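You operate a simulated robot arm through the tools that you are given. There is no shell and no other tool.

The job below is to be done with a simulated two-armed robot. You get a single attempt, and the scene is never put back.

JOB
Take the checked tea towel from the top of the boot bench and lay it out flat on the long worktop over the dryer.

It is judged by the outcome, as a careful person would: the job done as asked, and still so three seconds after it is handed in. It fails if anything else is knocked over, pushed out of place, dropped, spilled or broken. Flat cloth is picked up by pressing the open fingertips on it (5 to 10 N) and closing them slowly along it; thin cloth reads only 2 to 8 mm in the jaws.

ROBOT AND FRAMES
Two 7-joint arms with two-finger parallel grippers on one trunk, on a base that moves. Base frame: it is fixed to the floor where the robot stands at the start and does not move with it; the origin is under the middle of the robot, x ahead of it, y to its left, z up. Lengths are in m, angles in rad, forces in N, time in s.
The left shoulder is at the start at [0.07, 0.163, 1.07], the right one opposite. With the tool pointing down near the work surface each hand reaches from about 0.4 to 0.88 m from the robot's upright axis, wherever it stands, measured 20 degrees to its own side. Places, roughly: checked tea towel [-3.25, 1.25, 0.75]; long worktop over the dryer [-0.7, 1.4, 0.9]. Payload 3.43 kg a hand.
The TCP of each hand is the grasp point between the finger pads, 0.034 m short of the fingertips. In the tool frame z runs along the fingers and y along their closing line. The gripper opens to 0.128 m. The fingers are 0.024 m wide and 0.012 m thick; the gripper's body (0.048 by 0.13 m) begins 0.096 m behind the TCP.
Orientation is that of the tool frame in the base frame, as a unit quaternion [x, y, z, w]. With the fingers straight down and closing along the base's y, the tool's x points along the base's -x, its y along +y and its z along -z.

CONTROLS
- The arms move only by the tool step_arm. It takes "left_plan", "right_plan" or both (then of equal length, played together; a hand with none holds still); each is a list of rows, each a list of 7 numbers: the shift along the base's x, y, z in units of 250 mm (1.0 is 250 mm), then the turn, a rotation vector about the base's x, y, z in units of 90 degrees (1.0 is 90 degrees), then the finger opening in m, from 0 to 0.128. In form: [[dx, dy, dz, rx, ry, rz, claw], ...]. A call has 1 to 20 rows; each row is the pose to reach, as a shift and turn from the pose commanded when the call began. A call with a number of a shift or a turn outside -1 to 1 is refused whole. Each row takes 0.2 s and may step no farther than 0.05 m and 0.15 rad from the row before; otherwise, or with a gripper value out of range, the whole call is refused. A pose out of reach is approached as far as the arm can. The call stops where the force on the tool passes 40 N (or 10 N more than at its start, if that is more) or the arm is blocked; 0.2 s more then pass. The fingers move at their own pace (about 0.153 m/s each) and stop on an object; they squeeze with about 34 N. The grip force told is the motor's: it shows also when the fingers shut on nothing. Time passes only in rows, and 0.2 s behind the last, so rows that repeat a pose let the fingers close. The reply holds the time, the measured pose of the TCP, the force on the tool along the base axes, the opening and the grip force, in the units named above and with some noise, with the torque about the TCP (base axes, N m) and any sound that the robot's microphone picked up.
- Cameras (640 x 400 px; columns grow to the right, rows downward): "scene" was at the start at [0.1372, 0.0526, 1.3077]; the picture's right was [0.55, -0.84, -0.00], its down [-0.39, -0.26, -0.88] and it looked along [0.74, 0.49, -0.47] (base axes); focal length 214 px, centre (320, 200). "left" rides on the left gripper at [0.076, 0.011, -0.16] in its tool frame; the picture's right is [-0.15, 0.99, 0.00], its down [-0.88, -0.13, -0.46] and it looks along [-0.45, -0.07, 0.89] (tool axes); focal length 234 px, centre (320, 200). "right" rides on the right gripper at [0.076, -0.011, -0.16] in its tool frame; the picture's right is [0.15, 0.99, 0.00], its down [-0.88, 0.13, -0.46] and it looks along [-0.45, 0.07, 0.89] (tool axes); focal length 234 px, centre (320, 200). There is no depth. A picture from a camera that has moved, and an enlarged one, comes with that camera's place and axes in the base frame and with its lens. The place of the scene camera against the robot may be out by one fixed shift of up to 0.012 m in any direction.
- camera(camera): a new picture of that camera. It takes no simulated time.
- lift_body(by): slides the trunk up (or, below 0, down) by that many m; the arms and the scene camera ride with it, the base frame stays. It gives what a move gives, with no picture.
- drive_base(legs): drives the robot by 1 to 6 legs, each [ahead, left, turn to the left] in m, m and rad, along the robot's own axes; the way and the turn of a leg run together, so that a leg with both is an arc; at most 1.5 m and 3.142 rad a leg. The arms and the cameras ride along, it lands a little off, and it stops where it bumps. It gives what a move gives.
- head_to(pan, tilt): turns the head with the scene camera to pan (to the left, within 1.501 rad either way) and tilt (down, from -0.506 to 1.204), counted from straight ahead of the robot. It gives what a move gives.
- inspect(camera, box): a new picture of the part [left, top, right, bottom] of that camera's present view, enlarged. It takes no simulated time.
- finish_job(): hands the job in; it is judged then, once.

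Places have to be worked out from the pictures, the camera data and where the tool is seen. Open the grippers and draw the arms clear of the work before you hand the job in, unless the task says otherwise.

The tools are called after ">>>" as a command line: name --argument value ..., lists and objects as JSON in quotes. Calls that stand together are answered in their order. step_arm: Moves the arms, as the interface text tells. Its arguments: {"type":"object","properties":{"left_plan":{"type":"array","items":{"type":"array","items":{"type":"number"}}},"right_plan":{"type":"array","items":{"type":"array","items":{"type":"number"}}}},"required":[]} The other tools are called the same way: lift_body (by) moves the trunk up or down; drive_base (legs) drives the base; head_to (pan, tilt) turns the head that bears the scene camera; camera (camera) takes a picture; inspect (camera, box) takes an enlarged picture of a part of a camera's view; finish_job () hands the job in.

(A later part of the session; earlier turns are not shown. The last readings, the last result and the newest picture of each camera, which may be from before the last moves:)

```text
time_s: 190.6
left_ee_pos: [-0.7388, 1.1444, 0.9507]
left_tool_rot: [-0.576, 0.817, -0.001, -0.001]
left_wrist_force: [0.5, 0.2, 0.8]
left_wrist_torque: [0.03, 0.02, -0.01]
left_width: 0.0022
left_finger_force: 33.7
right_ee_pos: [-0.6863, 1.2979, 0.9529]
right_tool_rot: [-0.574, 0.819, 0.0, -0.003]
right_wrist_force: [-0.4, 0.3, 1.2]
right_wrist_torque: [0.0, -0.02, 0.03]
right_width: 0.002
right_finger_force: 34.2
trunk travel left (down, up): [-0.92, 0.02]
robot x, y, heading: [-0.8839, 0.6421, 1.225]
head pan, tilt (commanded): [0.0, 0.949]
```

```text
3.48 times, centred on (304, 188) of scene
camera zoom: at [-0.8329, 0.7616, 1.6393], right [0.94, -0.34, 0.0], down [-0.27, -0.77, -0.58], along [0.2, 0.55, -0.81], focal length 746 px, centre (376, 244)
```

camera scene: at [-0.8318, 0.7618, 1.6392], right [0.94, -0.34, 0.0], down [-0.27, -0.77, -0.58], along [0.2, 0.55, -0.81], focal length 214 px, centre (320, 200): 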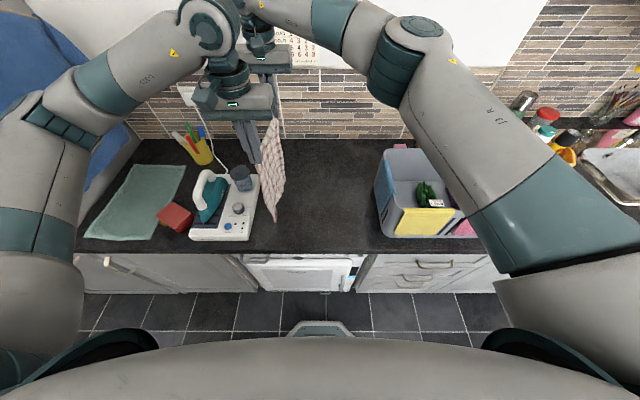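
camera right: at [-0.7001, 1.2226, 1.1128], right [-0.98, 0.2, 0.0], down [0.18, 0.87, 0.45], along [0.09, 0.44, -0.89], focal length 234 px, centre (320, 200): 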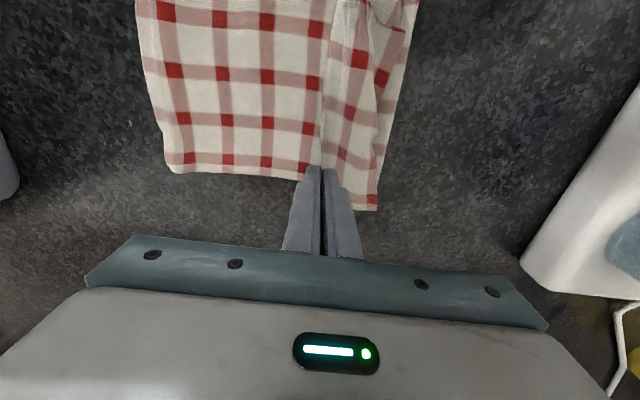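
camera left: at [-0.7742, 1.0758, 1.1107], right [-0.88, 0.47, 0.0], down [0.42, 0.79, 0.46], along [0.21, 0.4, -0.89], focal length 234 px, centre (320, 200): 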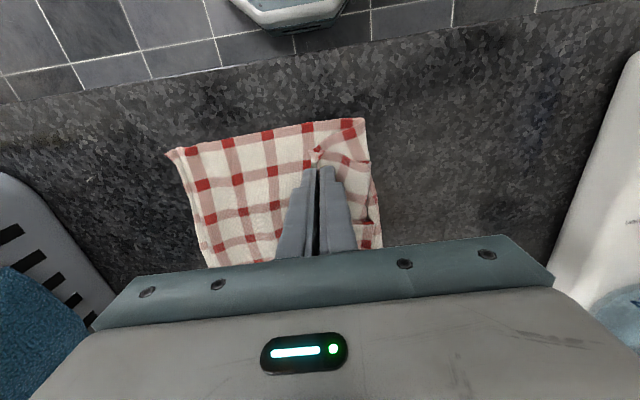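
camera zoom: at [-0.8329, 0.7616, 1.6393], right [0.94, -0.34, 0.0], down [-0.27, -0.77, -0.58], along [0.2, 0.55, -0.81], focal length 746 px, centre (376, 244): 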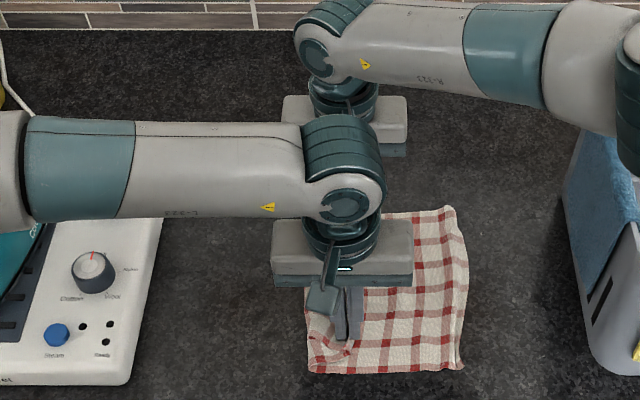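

The slack slid under and made a fold again. Better to re-lay from the right edge, which worked well, with a cleaner first touch. First I pull this end left to straighten the towel, then release and lift off.

>>> step_arm --left_plan '[[0, 0, 0.06, 0, 0, 0, 0], [-0.06, 0.021, 0.08, 0, 0, 0, 0], [-0.12, 0.043, 0.08, 0, 0, 0, 0], [-0.18, 0.064, 0.08, 0, 0, 0, 0], [-0.24, 0.085, 0.08, 0, 0, 0, 0], [-0.3, 0.107, 0.08, 0, 0, 0, 0], [-0.36, 0.128, 0.08, 0, 0, 0, 0], [-0.42, 0.149, 0.08, 0, 0, 0, 0], [-0.46, 0.164, 0.06, 0, 0, 0, 0], [-0.46, 0.164, 0.02, 0, 0, 0, 0]]' --right_plan '[[0, 0, 0.06, 0, 0, 0, 0], [-0.06, 0.021, 0.08, 0, 0, 0, 0], [-0.12, 0.043, 0.08, 0, 0, 0, 0], [-0.18, 0.064, 0.08, 0, 0, 0, 0], [-0.24, 0.085, 0.08, 0, 0, 0, 0], [-0.3, 0.107, 0.08, 0, 0, 0, 0], [-0.36, 0.128, 0.08, 0, 0, 0, 0], [-0.42, 0.149, 0.08, 0, 0, 0, 0], [-0.46, 0.164, 0.06, 0, 0, 0, 0], [-0.46, 0.164, 0.02, 0, 0, 0, 0]]'

>>> camera --camera "left"

>>> camera --camera "right"

>>> inspect --camera "scene" --box '[220, 130, 388, 245]'

```text
time_s: 192.8
left_ee_pos: [-0.85, 1.1844, 0.9562]
left_tool_rot: [-0.575, 0.818, 0.0, 0.0]
left_wrist_force: [1.3, 0.0, 0.0]
left_wrist_torque: [0.01, 0.01, -0.01]
left_width: 0.0021
left_finger_force: 33.8
right_ee_pos: [-0.7989, 1.3357, 0.9575]
right_tool_rot: [-0.573, 0.819, 0.001, -0.003]
right_wrist_force: [-0.2, -0.8, 0.0]
right_wrist_torque: [0.0, 0.03, 0.0]
right_width: 0.0019
right_finger_force: 34.0
trunk travel left (down, up): [-0.92, 0.02]
robot x, y, heading: [-0.8812, 0.6417, 1.227]
head pan, tilt (commanded): [0.0, 0.949]
```

```text
taken
camera left: at [-0.8872, 1.1171, 1.1163], right [-0.88, 0.47, 0.0], down [0.42, 0.79, 0.46], along [0.21, 0.4, -0.89], focal length 234 px, centre (320, 200)
```

left: 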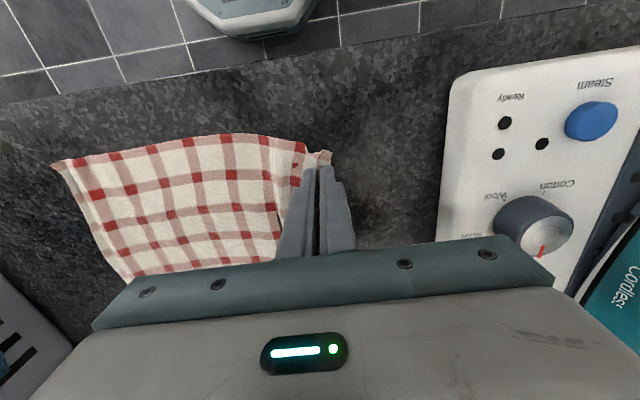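

```text
taken
camera right: at [-0.8136, 1.2609, 1.1185], right [-0.98, 0.2, 0.01], down [0.18, 0.87, 0.45], along [0.09, 0.44, -0.89], focal length 234 px, centre (320, 200)
```

right: 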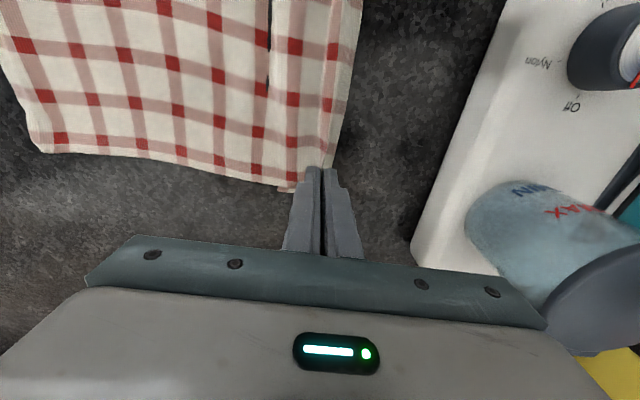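

```text
3.48 times, centred on (304, 188) of scene
camera zoom: at [-0.8311, 0.7619, 1.6392], right [0.94, -0.34, 0.0], down [-0.27, -0.77, -0.58], along [0.2, 0.55, -0.81], focal length 746 px, centre (376, 244)
```

zoom: 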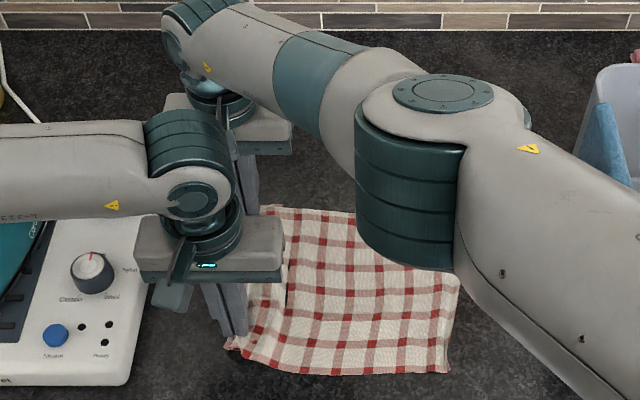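

Straightened. I open both grippers and lift off.

>>> step_arm --left_plan '[[0, 0, 0, 0, 0, 0, 0.015], [0, 0, 0, 0, 0, 0, 0.035], [0, 0, 0.02, 0, 0, 0, 0.04], [0, 0, 0.14, 0, 0, 0, 0.04], [0, 0, 0.32, 0, 0, 0, 0.04], [0, 0, 0.5, 0, 0, 0, 0.04], [0, 0, 0.68, 0, 0, 0, 0.04], [0, 0, 0.84, 0, 0, 0, 0.04]]' --right_plan '[[0, 0, 0, 0, 0, 0, 0.015], [0, 0, 0, 0, 0, 0, 0.035], [0, 0, 0.02, 0, 0, 0, 0.04], [0, 0, 0.14, 0, 0, 0, 0.04], [0, 0, 0.32, 0, 0, 0, 0.04], [0, 0, 0.5, 0, 0, 0, 0.04], [0.08, -0.028, 0.66, 0, 0, 0, 0.04], [0.2, -0.071, 0.8, 0, 0, 0, 0.04]]'

>>> camera --camera "left"

>>> camera --camera "right"

>>> inspect --camera "scene" --box '[220, 130, 388, 245]'

```text
time_s: 194.6
left_ee_pos: [-0.848, 1.1829, 1.1665]
left_tool_rot: [-0.576, 0.817, 0.001, -0.001]
left_wrist_force: [0.6, -1.2, -0.6]
left_wrist_torque: [0.02, 0.01, 0.0]
left_width: 0.0402
left_finger_force: 0.1
right_ee_pos: [-0.7453, 1.3169, 1.1583]
right_tool_rot: [-0.575, 0.818, 0.001, -0.004]
right_wrist_force: [0.5, 0.4, 0.1]
right_wrist_torque: [0.02, 0.02, 0.0]
right_width: 0.04
right_finger_force: 0.2
trunk travel left (down, up): [-0.92, 0.02]
robot x, y, heading: [-0.8849, 0.6461, 1.227]
head pan, tilt (commanded): [0.0, 0.949]
```

```text
taken
camera left: at [-0.8842, 1.1144, 1.3262], right [-0.88, 0.47, 0.0], down [0.42, 0.78, 0.46], along [0.21, 0.4, -0.89], focal length 234 px, centre (320, 200)
```

left: 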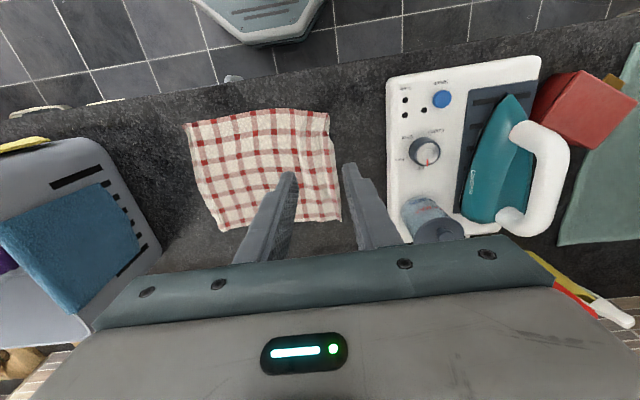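

```text
taken
camera right: at [-0.7595, 1.2426, 1.3197], right [-0.98, 0.2, 0.01], down [0.18, 0.87, 0.45], along [0.08, 0.44, -0.89], focal length 234 px, centre (320, 200)
```

right: 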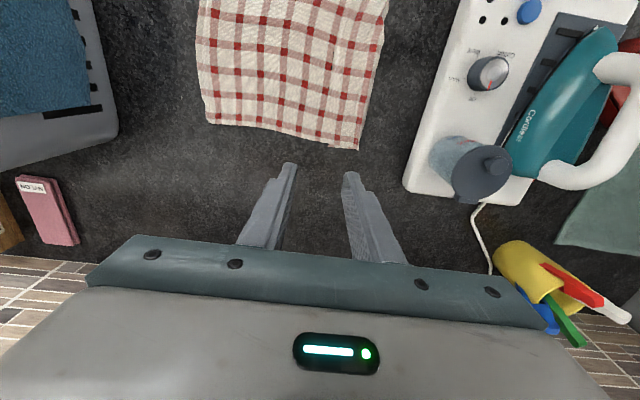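

```text
3.48 times, centred on (304, 188) of scene
camera zoom: at [-0.8284, 0.7596, 1.6391], right [0.94, -0.34, 0.0], down [-0.28, -0.76, -0.58], along [0.19, 0.55, -0.81], focal length 746 px, centre (376, 244)
```

zoom: 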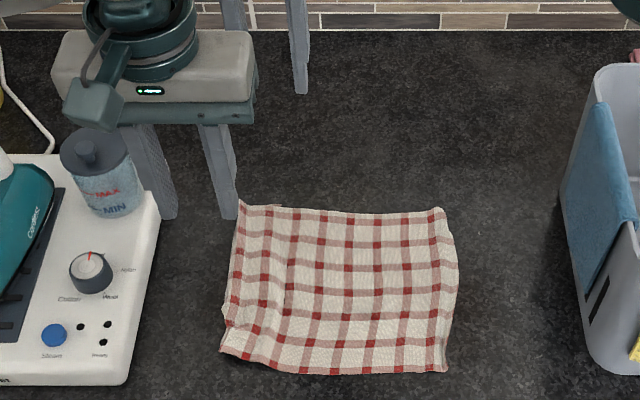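

It ended up fairly flat again. I zoom to see what's left at the left side.

>>> inspect --camera "scene" --box '[268, 178, 348, 232]'

>>> inspect --camera "left" --box '[170, 95, 360, 240]'

>>> inspect --camera "right" --box '[190, 0, 400, 160]'

```text
7.41 times, centred on (308, 205) of scene
camera zoom: at [-0.8284, 0.7596, 1.6391], right [0.94, -0.34, 0.0], down [-0.28, -0.76, -0.58], along [0.19, 0.55, -0.81], focal length 1589 px, centre (409, 163)
```

zoom: 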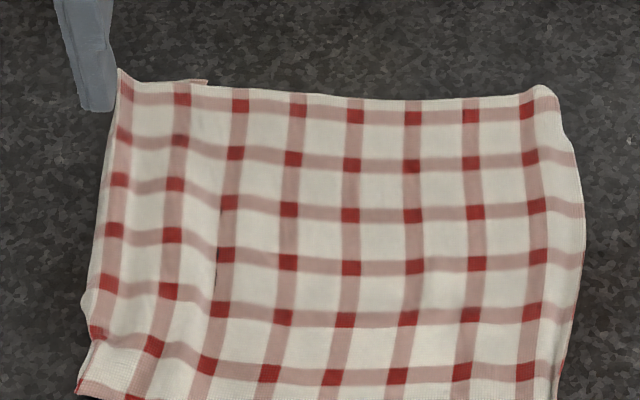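

```text
2.76 times, centred on (265, 168) of left
camera zoom: at [-0.8842, 1.1144, 1.3262], right [-0.88, 0.47, 0.0], down [0.42, 0.78, 0.46], along [0.21, 0.4, -0.89], focal length 646 px, centre (472, 290)
```

zoom: 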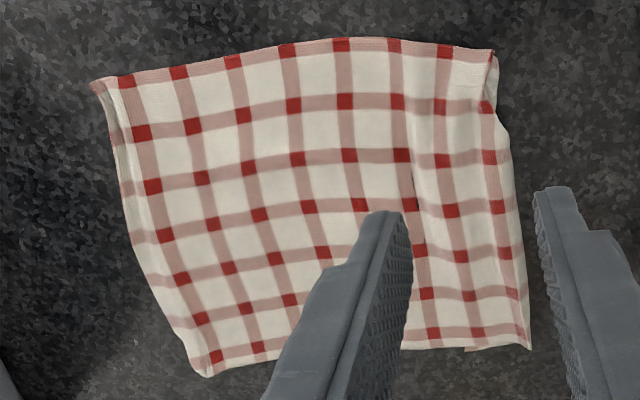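

```text
2.50 times, centred on (295, 80) of right
camera zoom: at [-0.7595, 1.2426, 1.3197], right [-0.98, 0.2, 0.01], down [0.18, 0.87, 0.45], along [0.08, 0.44, -0.89], focal length 585 px, centre (382, 500)
```

zoom: 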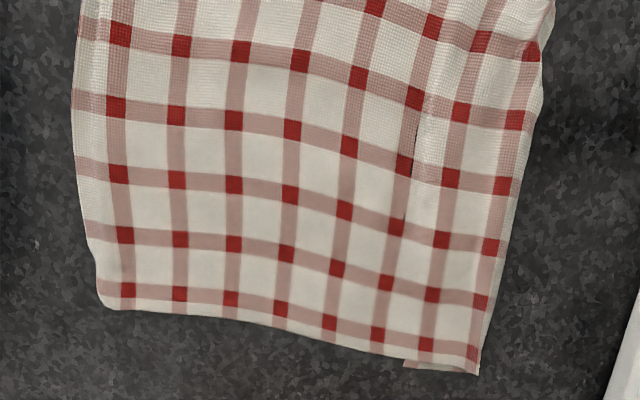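

The left edge now lies open (10th column visible), and the slack is in one flat pleat. I'll open it by pressing near both ends and pulling apart — near edge first: left at (1.196, 0.821), right at (0.984, 0.806).

>>> step_arm --left_plan '[[-0.016, -0.0326, 0, 0, 0, 0, 0], [-0.016, -0.0326, 0, 0, 0, 0, 0], [-0.016, -0.0326, 0, 0, 0, 0, 0], [-0.016, -0.0326, 0, 0, 0, 0, 0], [-0.016, -0.0326, 0, 0, 0, 0, 0], [-0.016, -0.0326, 0, 0, 0, 0, 0], [-0.016, -0.0326, -0.17, 0, 0, 0, 0], [-0.016, -0.0326, -0.34, 0, 0, 0, 0], [-0.016, -0.0326, -0.51, 0, 0, 0, 0], [-0.016, -0.0326, -0.68, 0, 0, 0, 0], [-0.016, -0.0326, -0.82, 0, 0, 0, 0], [-0.016, -0.0326, -0.872, 0, 0, 0, 0], [-0.016, -0.0326, -0.872, 0, 0, 0, 0]]' --right_plan '[[0.06, -0.152, 0, 0, 0, 0, 0], [0.118, -0.303, 0, 0, 0, 0, 0], [0.176, -0.455, 0, 0, 0, 0, 0], [0.235, -0.607, 0, 0, 0, 0, 0], [0.294, -0.758, 0, 0, 0, 0, 0], [0.3526, -0.9098, 0, 0, 0, 0, 0], [0.3526, -0.9098, -0.17, 0, 0, 0, 0], [0.3526, -0.9098, -0.34, 0, 0, 0, 0], [0.3526, -0.9098, -0.51, 0, 0, 0, 0], [0.3526, -0.9098, -0.68, 0, 0, 0, 0], [0.3526, -0.9098, -0.79, 0, 0, 0, 0], [0.3526, -0.9098, -0.84, 0, 0, 0, 0], [0.3526, -0.9098, -0.84, 0, 0, 0, 0]]'

>>> camera --camera "left"

>>> camera --camera "right"

```text
time_s: 197.4
left_ee_pos: [-0.8558, 1.1765, 0.9482]
left_tool_rot: [-0.576, 0.817, 0.0, 0.0]
left_wrist_force: [0.5, 0.5, 1.2]
left_wrist_torque: [0.0, -0.02, 0.03]
left_width: 0.0
left_finger_force: 32.5
right_ee_pos: [-0.6623, 1.0924, 0.947]
right_tool_rot: [-0.575, 0.818, 0.0, -0.003]
right_wrist_force: [0.4, 0.1, -0.2]
right_wrist_torque: [0.0, 0.0, -0.01]
right_width: 0.0001
right_finger_force: 33.0
trunk travel left (down, up): [-0.92, 0.02]
robot x, y, heading: [-0.8869, 0.6417, 1.227]
head pan, tilt (commanded): [0.0, 0.949]
```

```text
taken
camera left: at [-0.8932, 1.1083, 1.1078], right [-0.88, 0.47, 0.0], down [0.42, 0.79, 0.46], along [0.21, 0.4, -0.89], focal length 234 px, centre (320, 200)
```

left: 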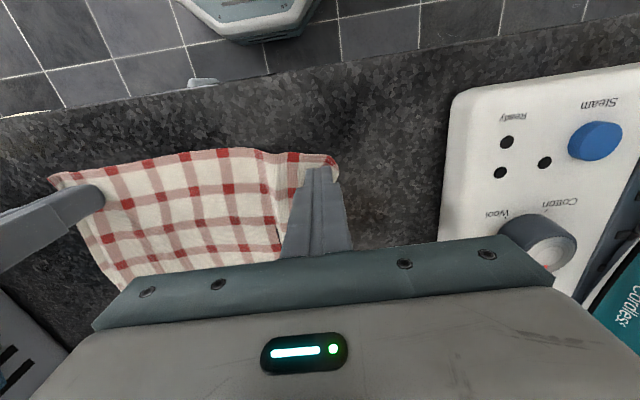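

```text
taken
camera right: at [-0.6783, 1.0178, 1.1079], right [-0.98, 0.2, 0.0], down [0.18, 0.87, 0.45], along [0.09, 0.44, -0.89], focal length 234 px, centre (320, 200)
```

right: 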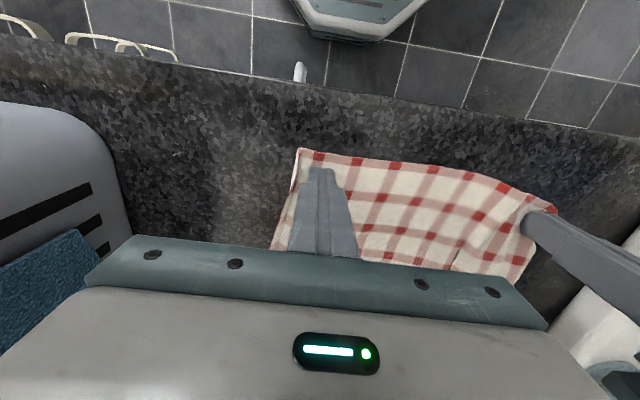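

Both are on the cloth's ends. I press them down ~2.5 mm.

>>> step_arm --left_plan '[[0, 0, -0.008, 0, 0, 0, 0], [0, 0, -0.011, 0, 0, 0, 0], [0, 0, -0.011, 0, 0, 0, 0]]' --right_plan '[[0, 0, -0.008, 0, 0, 0, 0], [0, 0, -0.012, 0, 0, 0, 0], [0, 0, -0.012, 0, 0, 0, 0]]'

```text
time_s: 198.2
left_ee_pos: [-0.8566, 1.1753, 0.9451]
left_tool_rot: [-0.576, 0.818, 0.001, 0.0]
left_wrist_force: [-2.0, -0.4, 10.0]
left_wrist_torque: [0.03, 0.09, 0.0]
left_width: 0.0
left_finger_force: 32.9
right_ee_pos: [-0.6631, 1.0926, 0.9458]
right_tool_rot: [-0.574, 0.819, 0.0, -0.002]
right_wrist_force: [0.6, 1.0, 6.7]
right_wrist_torque: [-0.01, -0.02, 0.03]
right_width: 0.0
right_finger_force: 32.9
trunk travel left (down, up): [-0.92, 0.02]
robot x, y, heading: [-0.8857, 0.6458, 1.228]
head pan, tilt (commanded): [0.0, 0.949]
```

Pressing 10 and 7 N. I pull apart: left 4.5 cm left, right 2 cm right.

>>> step_arm --left_plan '[[0, 0, 0, 0, 0, 0, 0], [-0.017, 0.006, 0, 0, 0, 0, 0], [-0.034, 0.012, 0, 0, 0, 0, 0], [-0.051, 0.018, 0, 0, 0, 0, 0], [-0.068, 0.024, 0, 0, 0, 0, 0], [-0.085, 0.03, 0, 0, 0, 0, 0], [-0.102, 0.036, 0, 0, 0, 0, 0], [-0.119, 0.042, 0, 0, 0, 0, 0], [-0.136, 0.048, 0, 0, 0, 0, 0], [-0.153, 0.054, 0, 0, 0, 0, 0], [-0.17, 0.06, 0, 0, 0, 0, 0]]' --right_plan '[[0, 0, -0.003, 0, 0, 0, 0], [0.0075, -0.0027, -0.003, 0, 0, 0, 0], [0.015, -0.0054, -0.003, 0, 0, 0, 0], [0.0226, -0.008, -0.003, 0, 0, 0, 0], [0.03, -0.0107, -0.003, 0, 0, 0, 0], [0.0377, -0.0134, -0.003, 0, 0, 0, 0], [0.0452, -0.016, -0.003, 0, 0, 0, 0], [0.0528, -0.0188, -0.003, 0, 0, 0, 0], [0.06, -0.0214, -0.003, 0, 0, 0, 0], [0.068, -0.024, -0.003, 0, 0, 0, 0], [0.0754, -0.0268, -0.003, 0, 0, 0, 0]]'

>>> camera --camera "left"

>>> camera --camera "right"

>>> inspect --camera "scene" --box '[244, 160, 372, 245]'

```text
time_s: 200.6
left_ee_pos: [-0.9015, 1.1901, 0.9456]
left_tool_rot: [-0.576, 0.817, 0.001, 0.0]
left_wrist_force: [0.3, -1.4, -0.1]
left_wrist_torque: [0.01, 0.01, 0.04]
left_width: 0.0001
left_finger_force: 32.7
right_ee_pos: [-0.6458, 1.0855, 0.9457]
right_tool_rot: [-0.575, 0.818, 0.001, -0.002]
right_wrist_force: [-5.9, 1.9, 28.8]
right_wrist_torque: [-0.05, 0.17, -0.02]
right_width: 0.0
right_finger_force: 32.6
trunk travel left (down, up): [-0.92, 0.02]
robot x, y, heading: [-0.8846, 0.6421, 1.228]
head pan, tilt (commanded): [0.0, 0.949]
```

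```text
taken
camera left: at [-0.9375, 1.1225, 1.1051], right [-0.88, 0.47, 0.0], down [0.42, 0.79, 0.46], along [0.21, 0.4, -0.89], focal length 234 px, centre (320, 200)
```

left: 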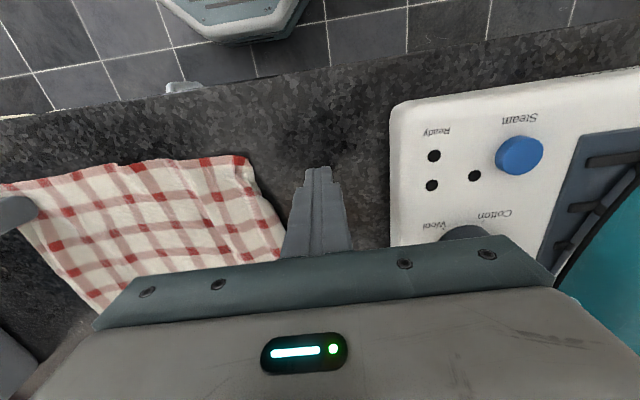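

```text
taken
camera right: at [-0.66, 1.0102, 1.1063], right [-0.98, 0.2, 0.0], down [0.18, 0.87, 0.45], along [0.09, 0.45, -0.89], focal length 234 px, centre (320, 200)
```

right: 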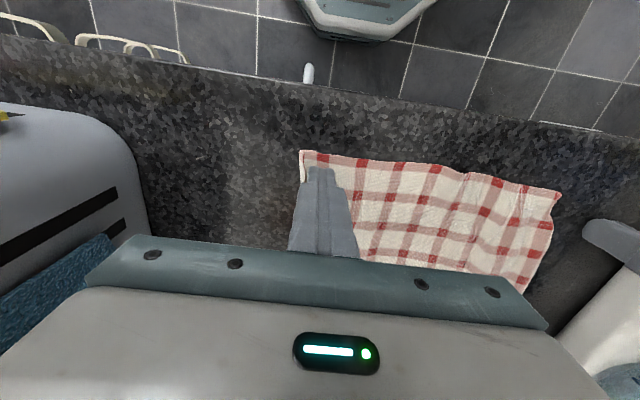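

```text
4.71 times, centred on (308, 202) of scene
camera zoom: at [-0.835, 0.7593, 1.6395], right [0.94, -0.34, 0.0], down [-0.27, -0.76, -0.58], along [0.2, 0.55, -0.81], focal length 1009 px, centre (376, 188)
```

zoom: 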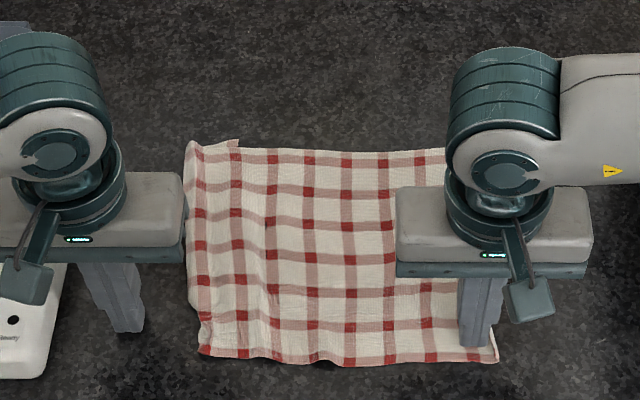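

The left finger slipped off the edge. A hem pinch is surer: I'll grip the left edge's two corners (finger outside the edge) with both hands and pull left to open the pleat. I lift both hands to re-measure.

>>> step_arm --left_plan '[[0, 0, 0.04, 0, 0, 0, 0], [0, 0, 0.2, 0, 0, 0, 0], [0, 0, 0.38, 0, 0, 0, 0.03], [0, 0, 0.56, 0, 0, 0, 0.03], [0, 0, 0.7, 0, 0, 0, 0.03]]' --right_plan '[[0, 0, 0.04, 0, 0, 0, 0], [0, 0, 0.2, 0, 0, 0, 0], [0, 0, 0.38, 0, 0, 0, 0.03], [0, 0, 0.56, 0, 0, 0, 0.03], [0, 0, 0.7, 0, 0, 0, 0.03]]'

>>> camera --camera "left"

>>> inspect --camera "left" --box '[100, 95, 320, 245]'

>>> inspect --camera "scene" --box '[268, 178, 348, 238]'

```text
time_s: 201.8
left_ee_pos: [-0.8987, 1.1899, 1.12]
left_tool_rot: [-0.577, 0.817, 0.0, 0.0]
left_wrist_force: [0.2, 0.0, -0.9]
left_wrist_torque: [-0.02, 0.04, 0.02]
left_width: 0.0299
left_finger_force: 0.1
right_ee_pos: [-0.6439, 1.0867, 1.118]
right_tool_rot: [-0.575, 0.818, -0.001, -0.004]
right_wrist_force: [0.7, -0.7, 0.1]
right_wrist_torque: [0.01, -0.03, 0.01]
right_width: 0.03
right_finger_force: 0.1
trunk travel left (down, up): [-0.92, 0.02]
robot x, y, heading: [-0.8819, 0.6421, 1.226]
head pan, tilt (commanded): [0.0, 0.949]
```

```text
taken
camera left: at [-0.9355, 1.123, 1.2802], right [-0.88, 0.47, 0.0], down [0.42, 0.79, 0.46], along [0.21, 0.4, -0.89], focal length 234 px, centre (320, 200)
```

left: 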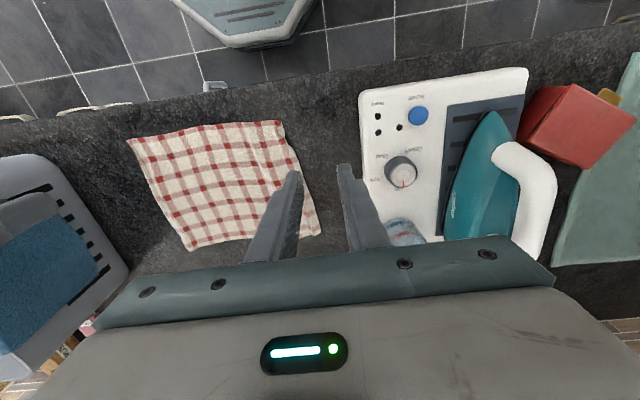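

```text
2.67 times, centred on (210, 170) of left
camera zoom: at [-0.9355, 1.123, 1.2802], right [-0.88, 0.47, 0.0], down [0.42, 0.79, 0.46], along [0.21, 0.4, -0.89], focal length 624 px, centre (613, 280)
```

zoom: 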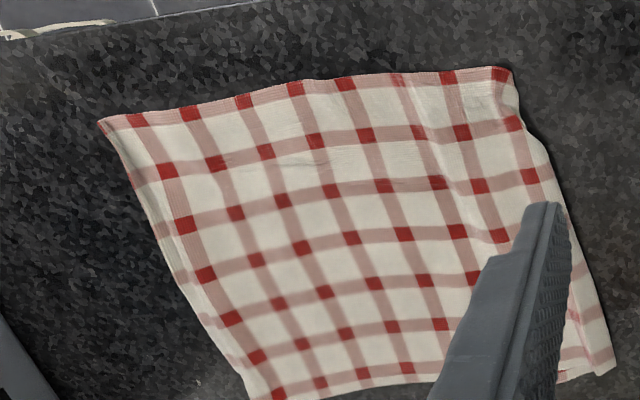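

```text
6.67 times, centred on (308, 208) of scene
camera zoom: at [-0.8325, 0.7604, 1.6392], right [0.94, -0.34, 0.0], down [-0.27, -0.77, -0.58], along [0.2, 0.55, -0.81], focal length 1430 px, centre (400, 147)
```

zoom: 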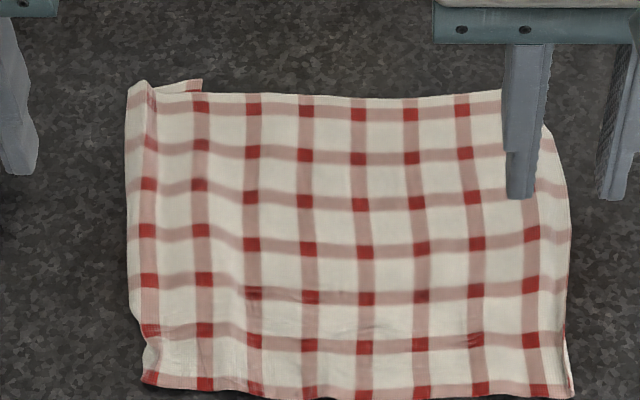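

The edge is still tucked and one pleat remains, so I'll re-lay from the right edge with a cleaner first touch. To gain reach on the left I shift the base 4 cm left first.

>>> drive_base --legs '[[0, 0.04, 0]]'

>>> camera --camera "left"

>>> camera --camera "right"

```text
time_s: 202.6
left_ee_pos: [-0.9274, 1.2037, 1.1201]
left_tool_rot: [-0.576, 0.818, 0.004, -0.001]
left_wrist_force: [0.3, -0.3, 0.9]
left_wrist_torque: [0.02, 0.13, 0.02]
left_width: 0.0299
left_finger_force: 0.0
right_ee_pos: [-0.6726, 1.0986, 1.117]
right_tool_rot: [-0.574, 0.819, 0.003, -0.005]
right_wrist_force: [0.5, -0.1, 1.2]
right_wrist_torque: [-0.01, 0.13, 0.01]
right_width: 0.0302
right_finger_force: 0.0
trunk travel left (down, up): [-0.92, 0.02]
robot x, y, heading: [-0.9228, 0.6557, 1.225]
head pan, tilt (commanded): [0.0, 0.949]
```

```text
taken
camera left: at [-0.963, 1.1345, 1.2811], right [-0.88, 0.47, 0.01], down [0.42, 0.78, 0.46], along [0.21, 0.4, -0.89], focal length 234 px, centre (320, 200)
```

left: 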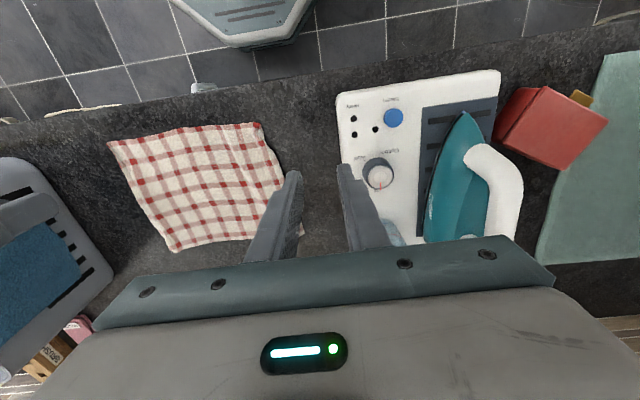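

```text
taken
camera right: at [-0.6865, 1.0232, 1.2779], right [-0.98, 0.2, 0.01], down [0.18, 0.87, 0.45], along [0.08, 0.44, -0.89], focal length 234 px, centre (320, 200)
```

right: 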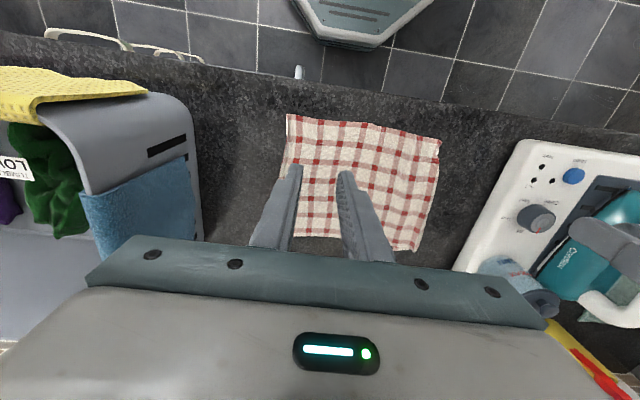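

I now move the right hand over to the far-right corner and bring the left hand across toward the near-right corner (in two stages).

>>> step_arm --left_plan '[[0, 0, 0, 0, 0, 0, 0.035], [0, 0, 0, 0, 0, 0, 0.035], [0, 0, 0, 0, 0, 0, 0.035], [0, 0, 0, 0, 0, 0, 0.035], [0.147, -0.063, 0, 0, 0, 0, 0.035], [0.295, -0.126, 0, 0, 0, 0, 0.035], [0.442, -0.189, 0, 0, 0, 0, 0.035], [0.5893, -0.2525, 0, 0, 0, 0, 0.035]]' --right_plan '[[0.072, 0.113, 0, 0, 0, 0, 0.035], [0.144, 0.226, 0, 0, 0, 0, 0.035], [0.216, 0.339, 0, 0, 0, 0, 0.035], [0.288, 0.452, 0, 0, 0, 0, 0.035], [0.3607, 0.5653, 0, 0, 0, 0, 0.035], [0.3607, 0.5653, -0.15, 0, 0, 0, 0.035], [0.3607, 0.5653, -0.3, 0, 0, 0, 0.035], [0.3607, 0.5653, -0.45, 0, 0, 0, 0.035]]'

>>> step_arm --left_plan '[[0.147, -0.063, 0, 0, 0, 0, 0.035], [0.295, -0.126, 0, 0, 0, 0, 0.035], [0.442, -0.189, 0, 0, 0, 0, 0.035], [0.589, -0.2525, 0, 0, 0, 0, 0.035], [0.589, -0.2525, -0.15, 0, 0, 0, 0.035], [0.589, -0.2525, -0.3, 0, 0, 0, 0.035], [0.589, -0.2525, -0.45, 0, 0, 0, 0.035], [0.589, -0.2525, -0.58, 0, 0, 0, 0.035], [0.589, -0.2525, -0.58, 0, 0, 0, 0.035]]' --right_plan '[[0, 0, 0, 0, 0, 0, 0.035], [0, 0, 0, 0, 0, 0, 0.035], [0, 0, 0, 0, 0, 0, 0.035], [0, 0, 0, 0, 0, 0, 0.035], [0, 0, -0.03, 0, 0, 0, 0.035], [0, 0, -0.06, 0, 0, 0, 0.035], [0, 0, -0.09, 0, 0, 0, 0.035], [0, 0, -0.12, 0, 0, 0, 0.035], [0, 0, -0.12, 0, 0, 0, 0.035]]'

>>> camera --camera "left"

>>> camera --camera "right"

```text
time_s: 204.4
left_ee_pos: [-0.784, 1.1428, 1.1191]
left_tool_rot: [-0.575, 0.818, 0.001, -0.001]
left_wrist_force: [0.2, -0.1, 0.1]
left_wrist_torque: [-0.02, 0.06, -0.02]
left_width: 0.0347
left_finger_force: 0.0
right_ee_pos: [-0.5876, 1.2394, 1.002]
right_tool_rot: [-0.574, 0.819, 0.0, -0.004]
right_wrist_force: [-0.4, -0.2, 0.0]
right_wrist_torque: [-0.01, 0.07, 0.0]
right_width: 0.0351
right_finger_force: 0.0
trunk travel left (down, up): [-0.92, 0.02]
robot x, y, heading: [-0.9183, 0.6581, 1.226]
head pan, tilt (commanded): [0.0, 0.949]
```

```text
time_s: 206.4
left_ee_pos: [-0.6386, 1.0789, 0.9732]
left_tool_rot: [-0.575, 0.818, 0.001, 0.001]
left_wrist_force: [0.3, 0.1, 0.2]
left_wrist_torque: [-0.04, 0.0, -0.04]
left_width: 0.0347
left_finger_force: 0.1
right_ee_pos: [-0.5898, 1.2411, 0.9734]
right_tool_rot: [-0.573, 0.819, 0.0, -0.003]
right_wrist_force: [0.1, -0.4, -1.0]
right_wrist_torque: [0.0, 0.0, 0.03]
right_width: 0.0349
right_finger_force: 0.0
trunk travel left (down, up): [-0.92, 0.02]
robot x, y, heading: [-0.9193, 0.6566, 1.227]
head pan, tilt (commanded): [0.0, 0.949]
```

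```text
taken
camera left: at [-0.676, 1.0107, 1.1336], right [-0.88, 0.47, 0.0], down [0.42, 0.78, 0.46], along [0.22, 0.4, -0.89], focal length 234 px, centre (320, 200)
```

left: 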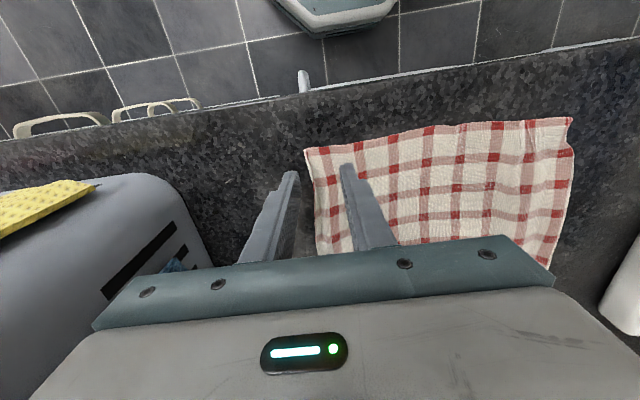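

```text
taken
camera right: at [-0.6049, 1.1666, 1.1352], right [-0.98, 0.2, 0.0], down [0.18, 0.87, 0.45], along [0.09, 0.44, -0.89], focal length 234 px, centre (320, 200)
```

right: 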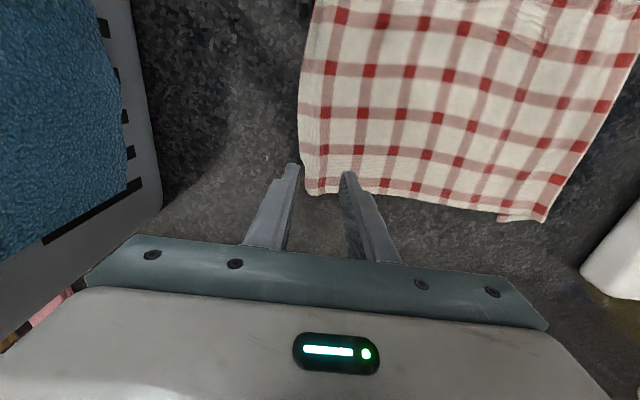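

Both hands straddle the right edge near its corners. I lower to contact.

>>> step_arm --left_plan '[[0, 0, -0.05, 0, 0, 0, 0.035], [0, 0, -0.09, 0, 0, 0, 0.035], [0, 0, -0.108, 0, 0, 0, 0.035], [0, 0, -0.112, 0, 0, 0, 0.035], [0, 0, -0.112, 0, 0, 0, 0.035]]' --right_plan '[[0.002, 0.042, -0.05, 0, 0, 0, 0.035], [0.002, 0.042, -0.09, 0, 0, 0, 0.035], [0.002, 0.042, -0.108, 0, 0, 0, 0.035], [0.002, 0.042, -0.112, 0, 0, 0, 0.035], [0.002, 0.042, -0.112, 0, 0, 0, 0.035]]'

```text
time_s: 207.6
left_ee_pos: [-0.6389, 1.0798, 0.9459]
left_tool_rot: [-0.575, 0.818, 0.0, 0.0]
left_wrist_force: [-0.1, 0.6, 0.4]
left_wrist_torque: [0.05, -0.01, -0.01]
left_width: 0.0347
left_finger_force: 0.1
right_ee_pos: [-0.5872, 1.2526, 0.9475]
right_tool_rot: [-0.573, 0.819, 0.001, -0.004]
right_wrist_force: [0.5, 0.2, 0.0]
right_wrist_torque: [0.03, -0.01, 0.04]
right_width: 0.0351
right_finger_force: 0.1
trunk travel left (down, up): [-0.92, 0.02]
robot x, y, heading: [-0.9182, 0.6574, 1.228]
head pan, tilt (commanded): [0.0, 0.949]
```

Just above the cloth. I press ~1.7–2.3 mm and close slowly.

>>> step_arm --left_plan '[[0, 0, -0.005, 0, 0, 0, 0.035], [0, 0, -0.007, 0, 0, 0, 0.035], [0, 0, -0.007, 0, 0, 0, 0.033], [0, 0, -0.007, 0, 0, 0, 0.03], [0, 0, -0.007, 0, 0, 0, 0.027], [0, 0, -0.007, 0, 0, 0, 0.024], [0, 0, -0.007, 0, 0, 0, 0.021], [0, 0, -0.007, 0, 0, 0, 0.018], [0, 0, -0.007, 0, 0, 0, 0.015], [0, 0, -0.007, 0, 0, 0, 0.012], [0, 0, -0.007, 0, 0, 0, 0.009], [0, 0, -0.007, 0, 0, 0, 0.006], [0, 0, -0.007, 0, 0, 0, 0.003], [0, 0, -0.007, 0, 0, 0, 0], [0, 0, -0.007, 0, 0, 0, 0]]' --right_plan '[[0, 0, -0.007, 0, 0, 0, 0.035], [0, 0, -0.009, 0, 0, 0, 0.035], [0, 0, -0.009, 0, 0, 0, 0.033], [0, 0, -0.009, 0, 0, 0, 0.03], [0, 0, -0.009, 0, 0, 0, 0.027], [0, 0, -0.009, 0, 0, 0, 0.024], [0, 0, -0.009, 0, 0, 0, 0.021], [0, 0, -0.009, 0, 0, 0, 0.018], [0, 0, -0.009, 0, 0, 0, 0.015], [0, 0, -0.009, 0, 0, 0, 0.012], [0, 0, -0.009, 0, 0, 0, 0.009], [0, 0, -0.009, 0, 0, 0, 0.006], [0, 0, -0.009, 0, 0, 0, 0.003], [0, 0, -0.009, 0, 0, 0, 0], [0, 0, -0.009, 0, 0, 0, 0]]'

>>> camera --camera "left"

>>> camera --camera "right"

```text
time_s: 210.8
left_ee_pos: [-0.6426, 1.0787, 0.9448]
left_tool_rot: [-0.575, 0.818, 0.0, 0.002]
left_wrist_force: [-4.3, 3.0, 21.3]
left_wrist_torque: [0.0, 0.34, 0.0]
left_width: 0.0024
left_finger_force: 33.8
right_ee_pos: [-0.5897, 1.252, 0.9459]
right_tool_rot: [-0.574, 0.819, 0.0, -0.003]
right_wrist_force: [-0.5, 0.1, 1.1]
right_wrist_torque: [0.0, 0.0, -0.01]
right_width: 0.0024
right_finger_force: 34.6
trunk travel left (down, up): [-0.92, 0.02]
robot x, y, heading: [-0.9195, 0.6552, 1.225]
head pan, tilt (commanded): [0.0, 0.949]
```

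```text
taken
camera left: at [-0.6777, 1.0105, 1.1055], right [-0.88, 0.47, 0.0], down [0.42, 0.78, 0.46], along [0.22, 0.4, -0.89], focal length 234 px, centre (320, 200)
```

left: 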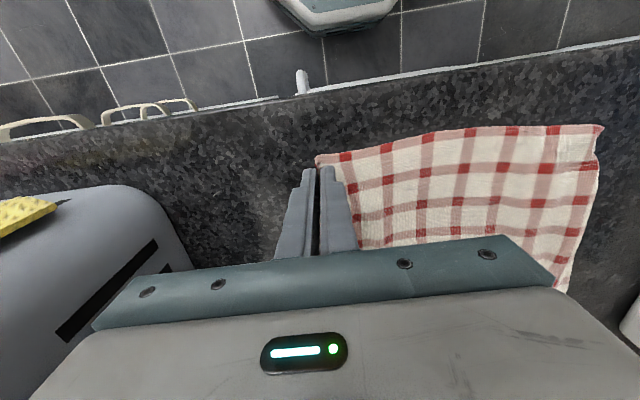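

```text
taken
camera right: at [-0.6051, 1.1764, 1.107], right [-0.98, 0.2, 0.0], down [0.18, 0.87, 0.45], along [0.09, 0.44, -0.89], focal length 234 px, centre (320, 200)
```

right: 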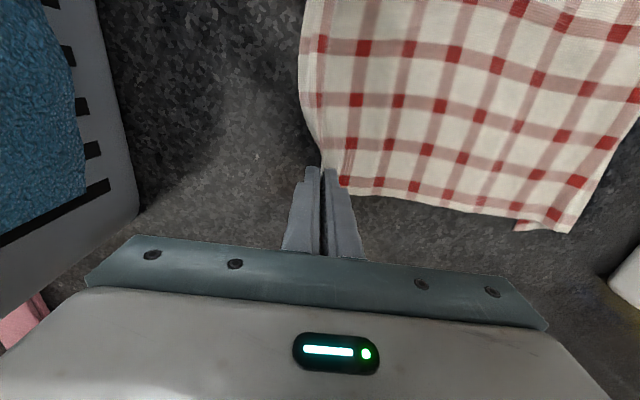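

Both hold. I lift 0.245 m, drifting left 8 cm as I go.

>>> step_arm --left_plan '[[0, 0, 0.06, 0, 0, 0, 0], [0, 0, 0.16, 0, 0, 0, 0], [0, 0, 0.28, 0, 0, 0, 0], [-0.03, 0.011, 0.4, 0, 0, 0, 0], [-0.08, 0.028, 0.52, 0, 0, 0, 0], [-0.13, 0.046, 0.64, 0, 0, 0, 0], [-0.18, 0.064, 0.76, 0, 0, 0, 0], [-0.24, 0.085, 0.88, 0, 0, 0, 0], [-0.3, 0.107, 0.98, 0, 0, 0, 0]]' --right_plan '[[0, 0, 0.06, 0, 0, 0, 0], [0, 0, 0.16, 0, 0, 0, 0], [0, 0, 0.28, 0, 0, 0, 0], [-0.03, 0.011, 0.4, 0, 0, 0, 0], [-0.08, 0.028, 0.52, 0, 0, 0, 0], [-0.13, 0.046, 0.64, 0, 0, 0, 0], [-0.18, 0.064, 0.76, 0, 0, 0, 0], [-0.24, 0.085, 0.88, 0, 0, 0, 0], [-0.3, 0.107, 0.98, 0, 0, 0, 0]]'

>>> camera --camera "left"

>>> camera --camera "right"

>>> camera --camera "scene"

```text
time_s: 212.8
left_ee_pos: [-0.717, 1.1064, 1.189]
left_tool_rot: [-0.575, 0.818, 0.0, 0.001]
left_wrist_force: [-0.5, -0.6, 0.1]
left_wrist_torque: [0.03, 0.03, 0.02]
left_width: 0.0028
left_finger_force: 34.2
right_ee_pos: [-0.6651, 1.2782, 1.1893]
right_tool_rot: [-0.573, 0.819, -0.001, -0.003]
right_wrist_force: [0.1, -0.3, -0.4]
right_wrist_torque: [0.01, -0.02, 0.0]
right_width: 0.0027
right_finger_force: 33.8
trunk travel left (down, up): [-0.92, 0.02]
robot x, y, heading: [-0.9194, 0.6546, 1.224]
head pan, tilt (commanded): [0.0, 0.949]
```

```text
taken
camera left: at [-0.7541, 1.0386, 1.3496], right [-0.88, 0.47, 0.0], down [0.42, 0.78, 0.46], along [0.22, 0.4, -0.89], focal length 234 px, centre (320, 200)
```

left: 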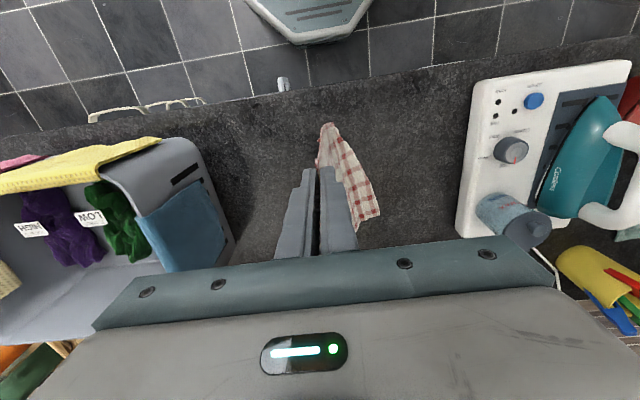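

```text
taken
camera right: at [-0.6808, 1.2042, 1.3516], right [-0.98, 0.2, 0.0], down [0.18, 0.87, 0.45], along [0.09, 0.44, -0.89], focal length 234 px, centre (320, 200)
```

right: 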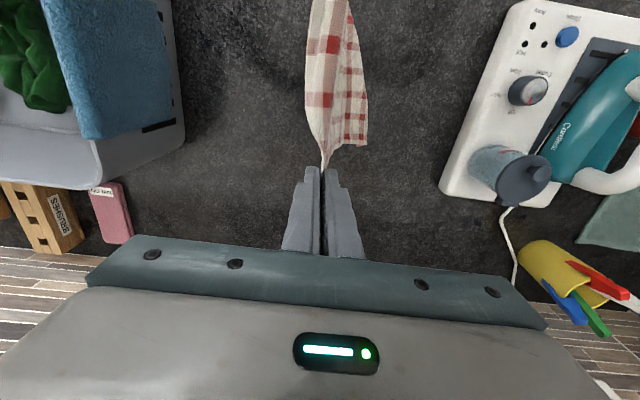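

```text
taken
camera scene: at [-0.8713, 0.7748, 1.6392], right [0.94, -0.34, 0.0], down [-0.27, -0.77, -0.58], along [0.2, 0.55, -0.81], focal length 214 px, centre (320, 200)
```

scene: 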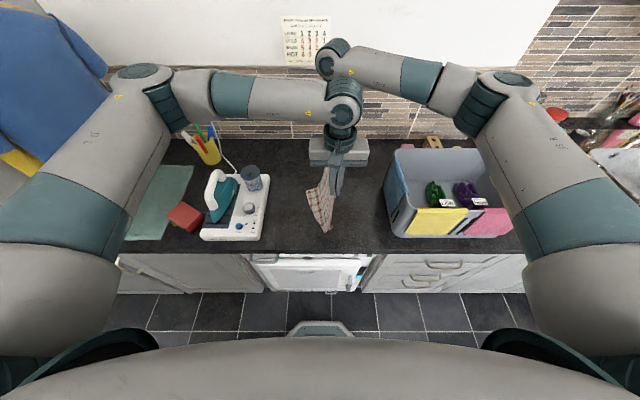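

The towel unfolds as it hangs. I lift 0.13 m more and carry it left to s≈1.285.

>>> step_arm --left_plan '[[0, 0, 0.13, 0, 0, 0, 0], [0, 0, 0.26, 0, 0, 0, 0], [0, 0, 0.39, 0, 0, 0, 0], [0, 0, 0.52, 0, 0, 0, 0], [-0.1126, 0.04, 0.52, 0, 0, 0, 0], [-0.2252, 0.08, 0.52, 0, 0, 0, 0], [-0.3378, 0.12, 0.52, 0, 0, 0, 0], [-0.4503, 0.16, 0.52, 0, 0, 0, 0], [-0.5629, 0.2, 0.52, 0, 0, 0, 0], [-0.6755, 0.24, 0.52, 0, 0, 0, 0], [-0.788, 0.28, 0.52, 0, 0, 0, 0], [-0.9006, 0.3203, 0.52, 0, 0, 0, 0], [-0.9006, 0.3203, 0.52, 0, 0, 0, 0], [-0.9006, 0.3203, 0.52, 0, 0, 0, 0]]' --right_plan '[[0, 0, 0.13, 0, 0, 0, 0], [0, 0, 0.26, 0, 0, 0, 0], [0, 0, 0.39, 0, 0, 0, 0], [0, 0, 0.52, 0, 0, 0, 0], [-0.1083, 0.0385, 0.52, 0, 0, 0, 0], [-0.2167, 0.077, 0.52, 0, 0, 0, 0], [-0.325, 0.1156, 0.52, 0, 0, 0, 0], [-0.4333, 0.154, 0.52, 0, 0, 0, 0], [-0.5416, 0.1926, 0.52, 0, 0, 0, 0], [-0.65, 0.2311, 0.52, 0, 0, 0, 0], [-0.7583, 0.2697, 0.52, 0, 0, 0, 0], [-0.8666, 0.3082, 0.52, 0, 0, 0, 0], [-0.8666, 0.3082, 0.52, 0, 0, 0, 0], [-0.8666, 0.3082, 0.52, 0, 0, 0, 0]]'

>>> camera --camera "right"

>>> inspect --camera "scene" --box '[200, 60, 392, 240]'

```text
time_s: 215.8
left_ee_pos: [-0.9372, 1.1856, 1.3185]
left_tool_rot: [-0.575, 0.818, 0.0, 0.0]
left_wrist_force: [-0.2, 0.2, -0.1]
left_wrist_torque: [0.04, -0.01, 0.01]
left_width: 0.0027
left_finger_force: 33.7
right_ee_pos: [-0.877, 1.3567, 1.3206]
right_tool_rot: [-0.574, 0.819, -0.001, -0.004]
right_wrist_force: [-0.1, -0.1, 0.8]
right_wrist_torque: [-0.01, 0.02, -0.03]
right_width: 0.0024
right_finger_force: 34.2
trunk travel left (down, up): [-0.92, 0.02]
robot x, y, heading: [-0.9191, 0.654, 1.224]
head pan, tilt (commanded): [0.0, 0.949]
```

```text
taken
camera right: at [-0.8922, 1.2819, 1.4814], right [-0.98, 0.2, 0.0], down [0.18, 0.87, 0.45], along [0.09, 0.44, -0.89], focal length 234 px, centre (320, 200)
```

right: 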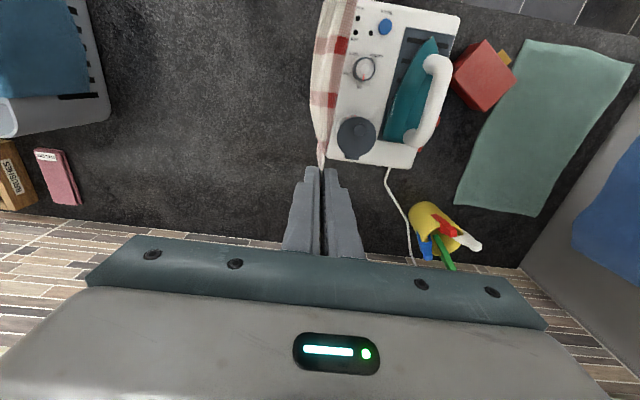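

```text
2.22 times, centred on (296, 150) of scene
camera zoom: at [-0.8667, 0.7746, 1.6392], right [0.94, -0.34, 0.0], down [-0.28, -0.77, -0.58], along [0.2, 0.55, -0.81], focal length 477 px, centre (373, 311)
```

zoom: 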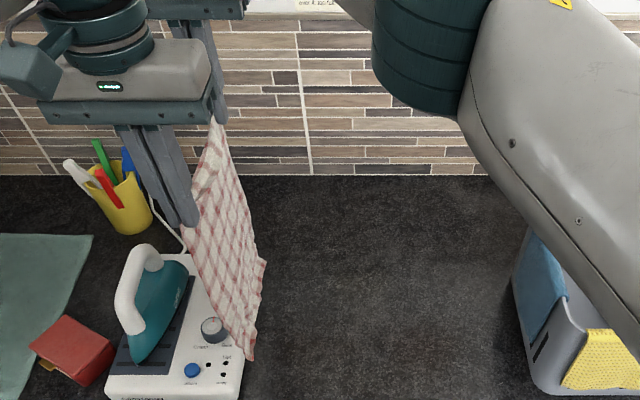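

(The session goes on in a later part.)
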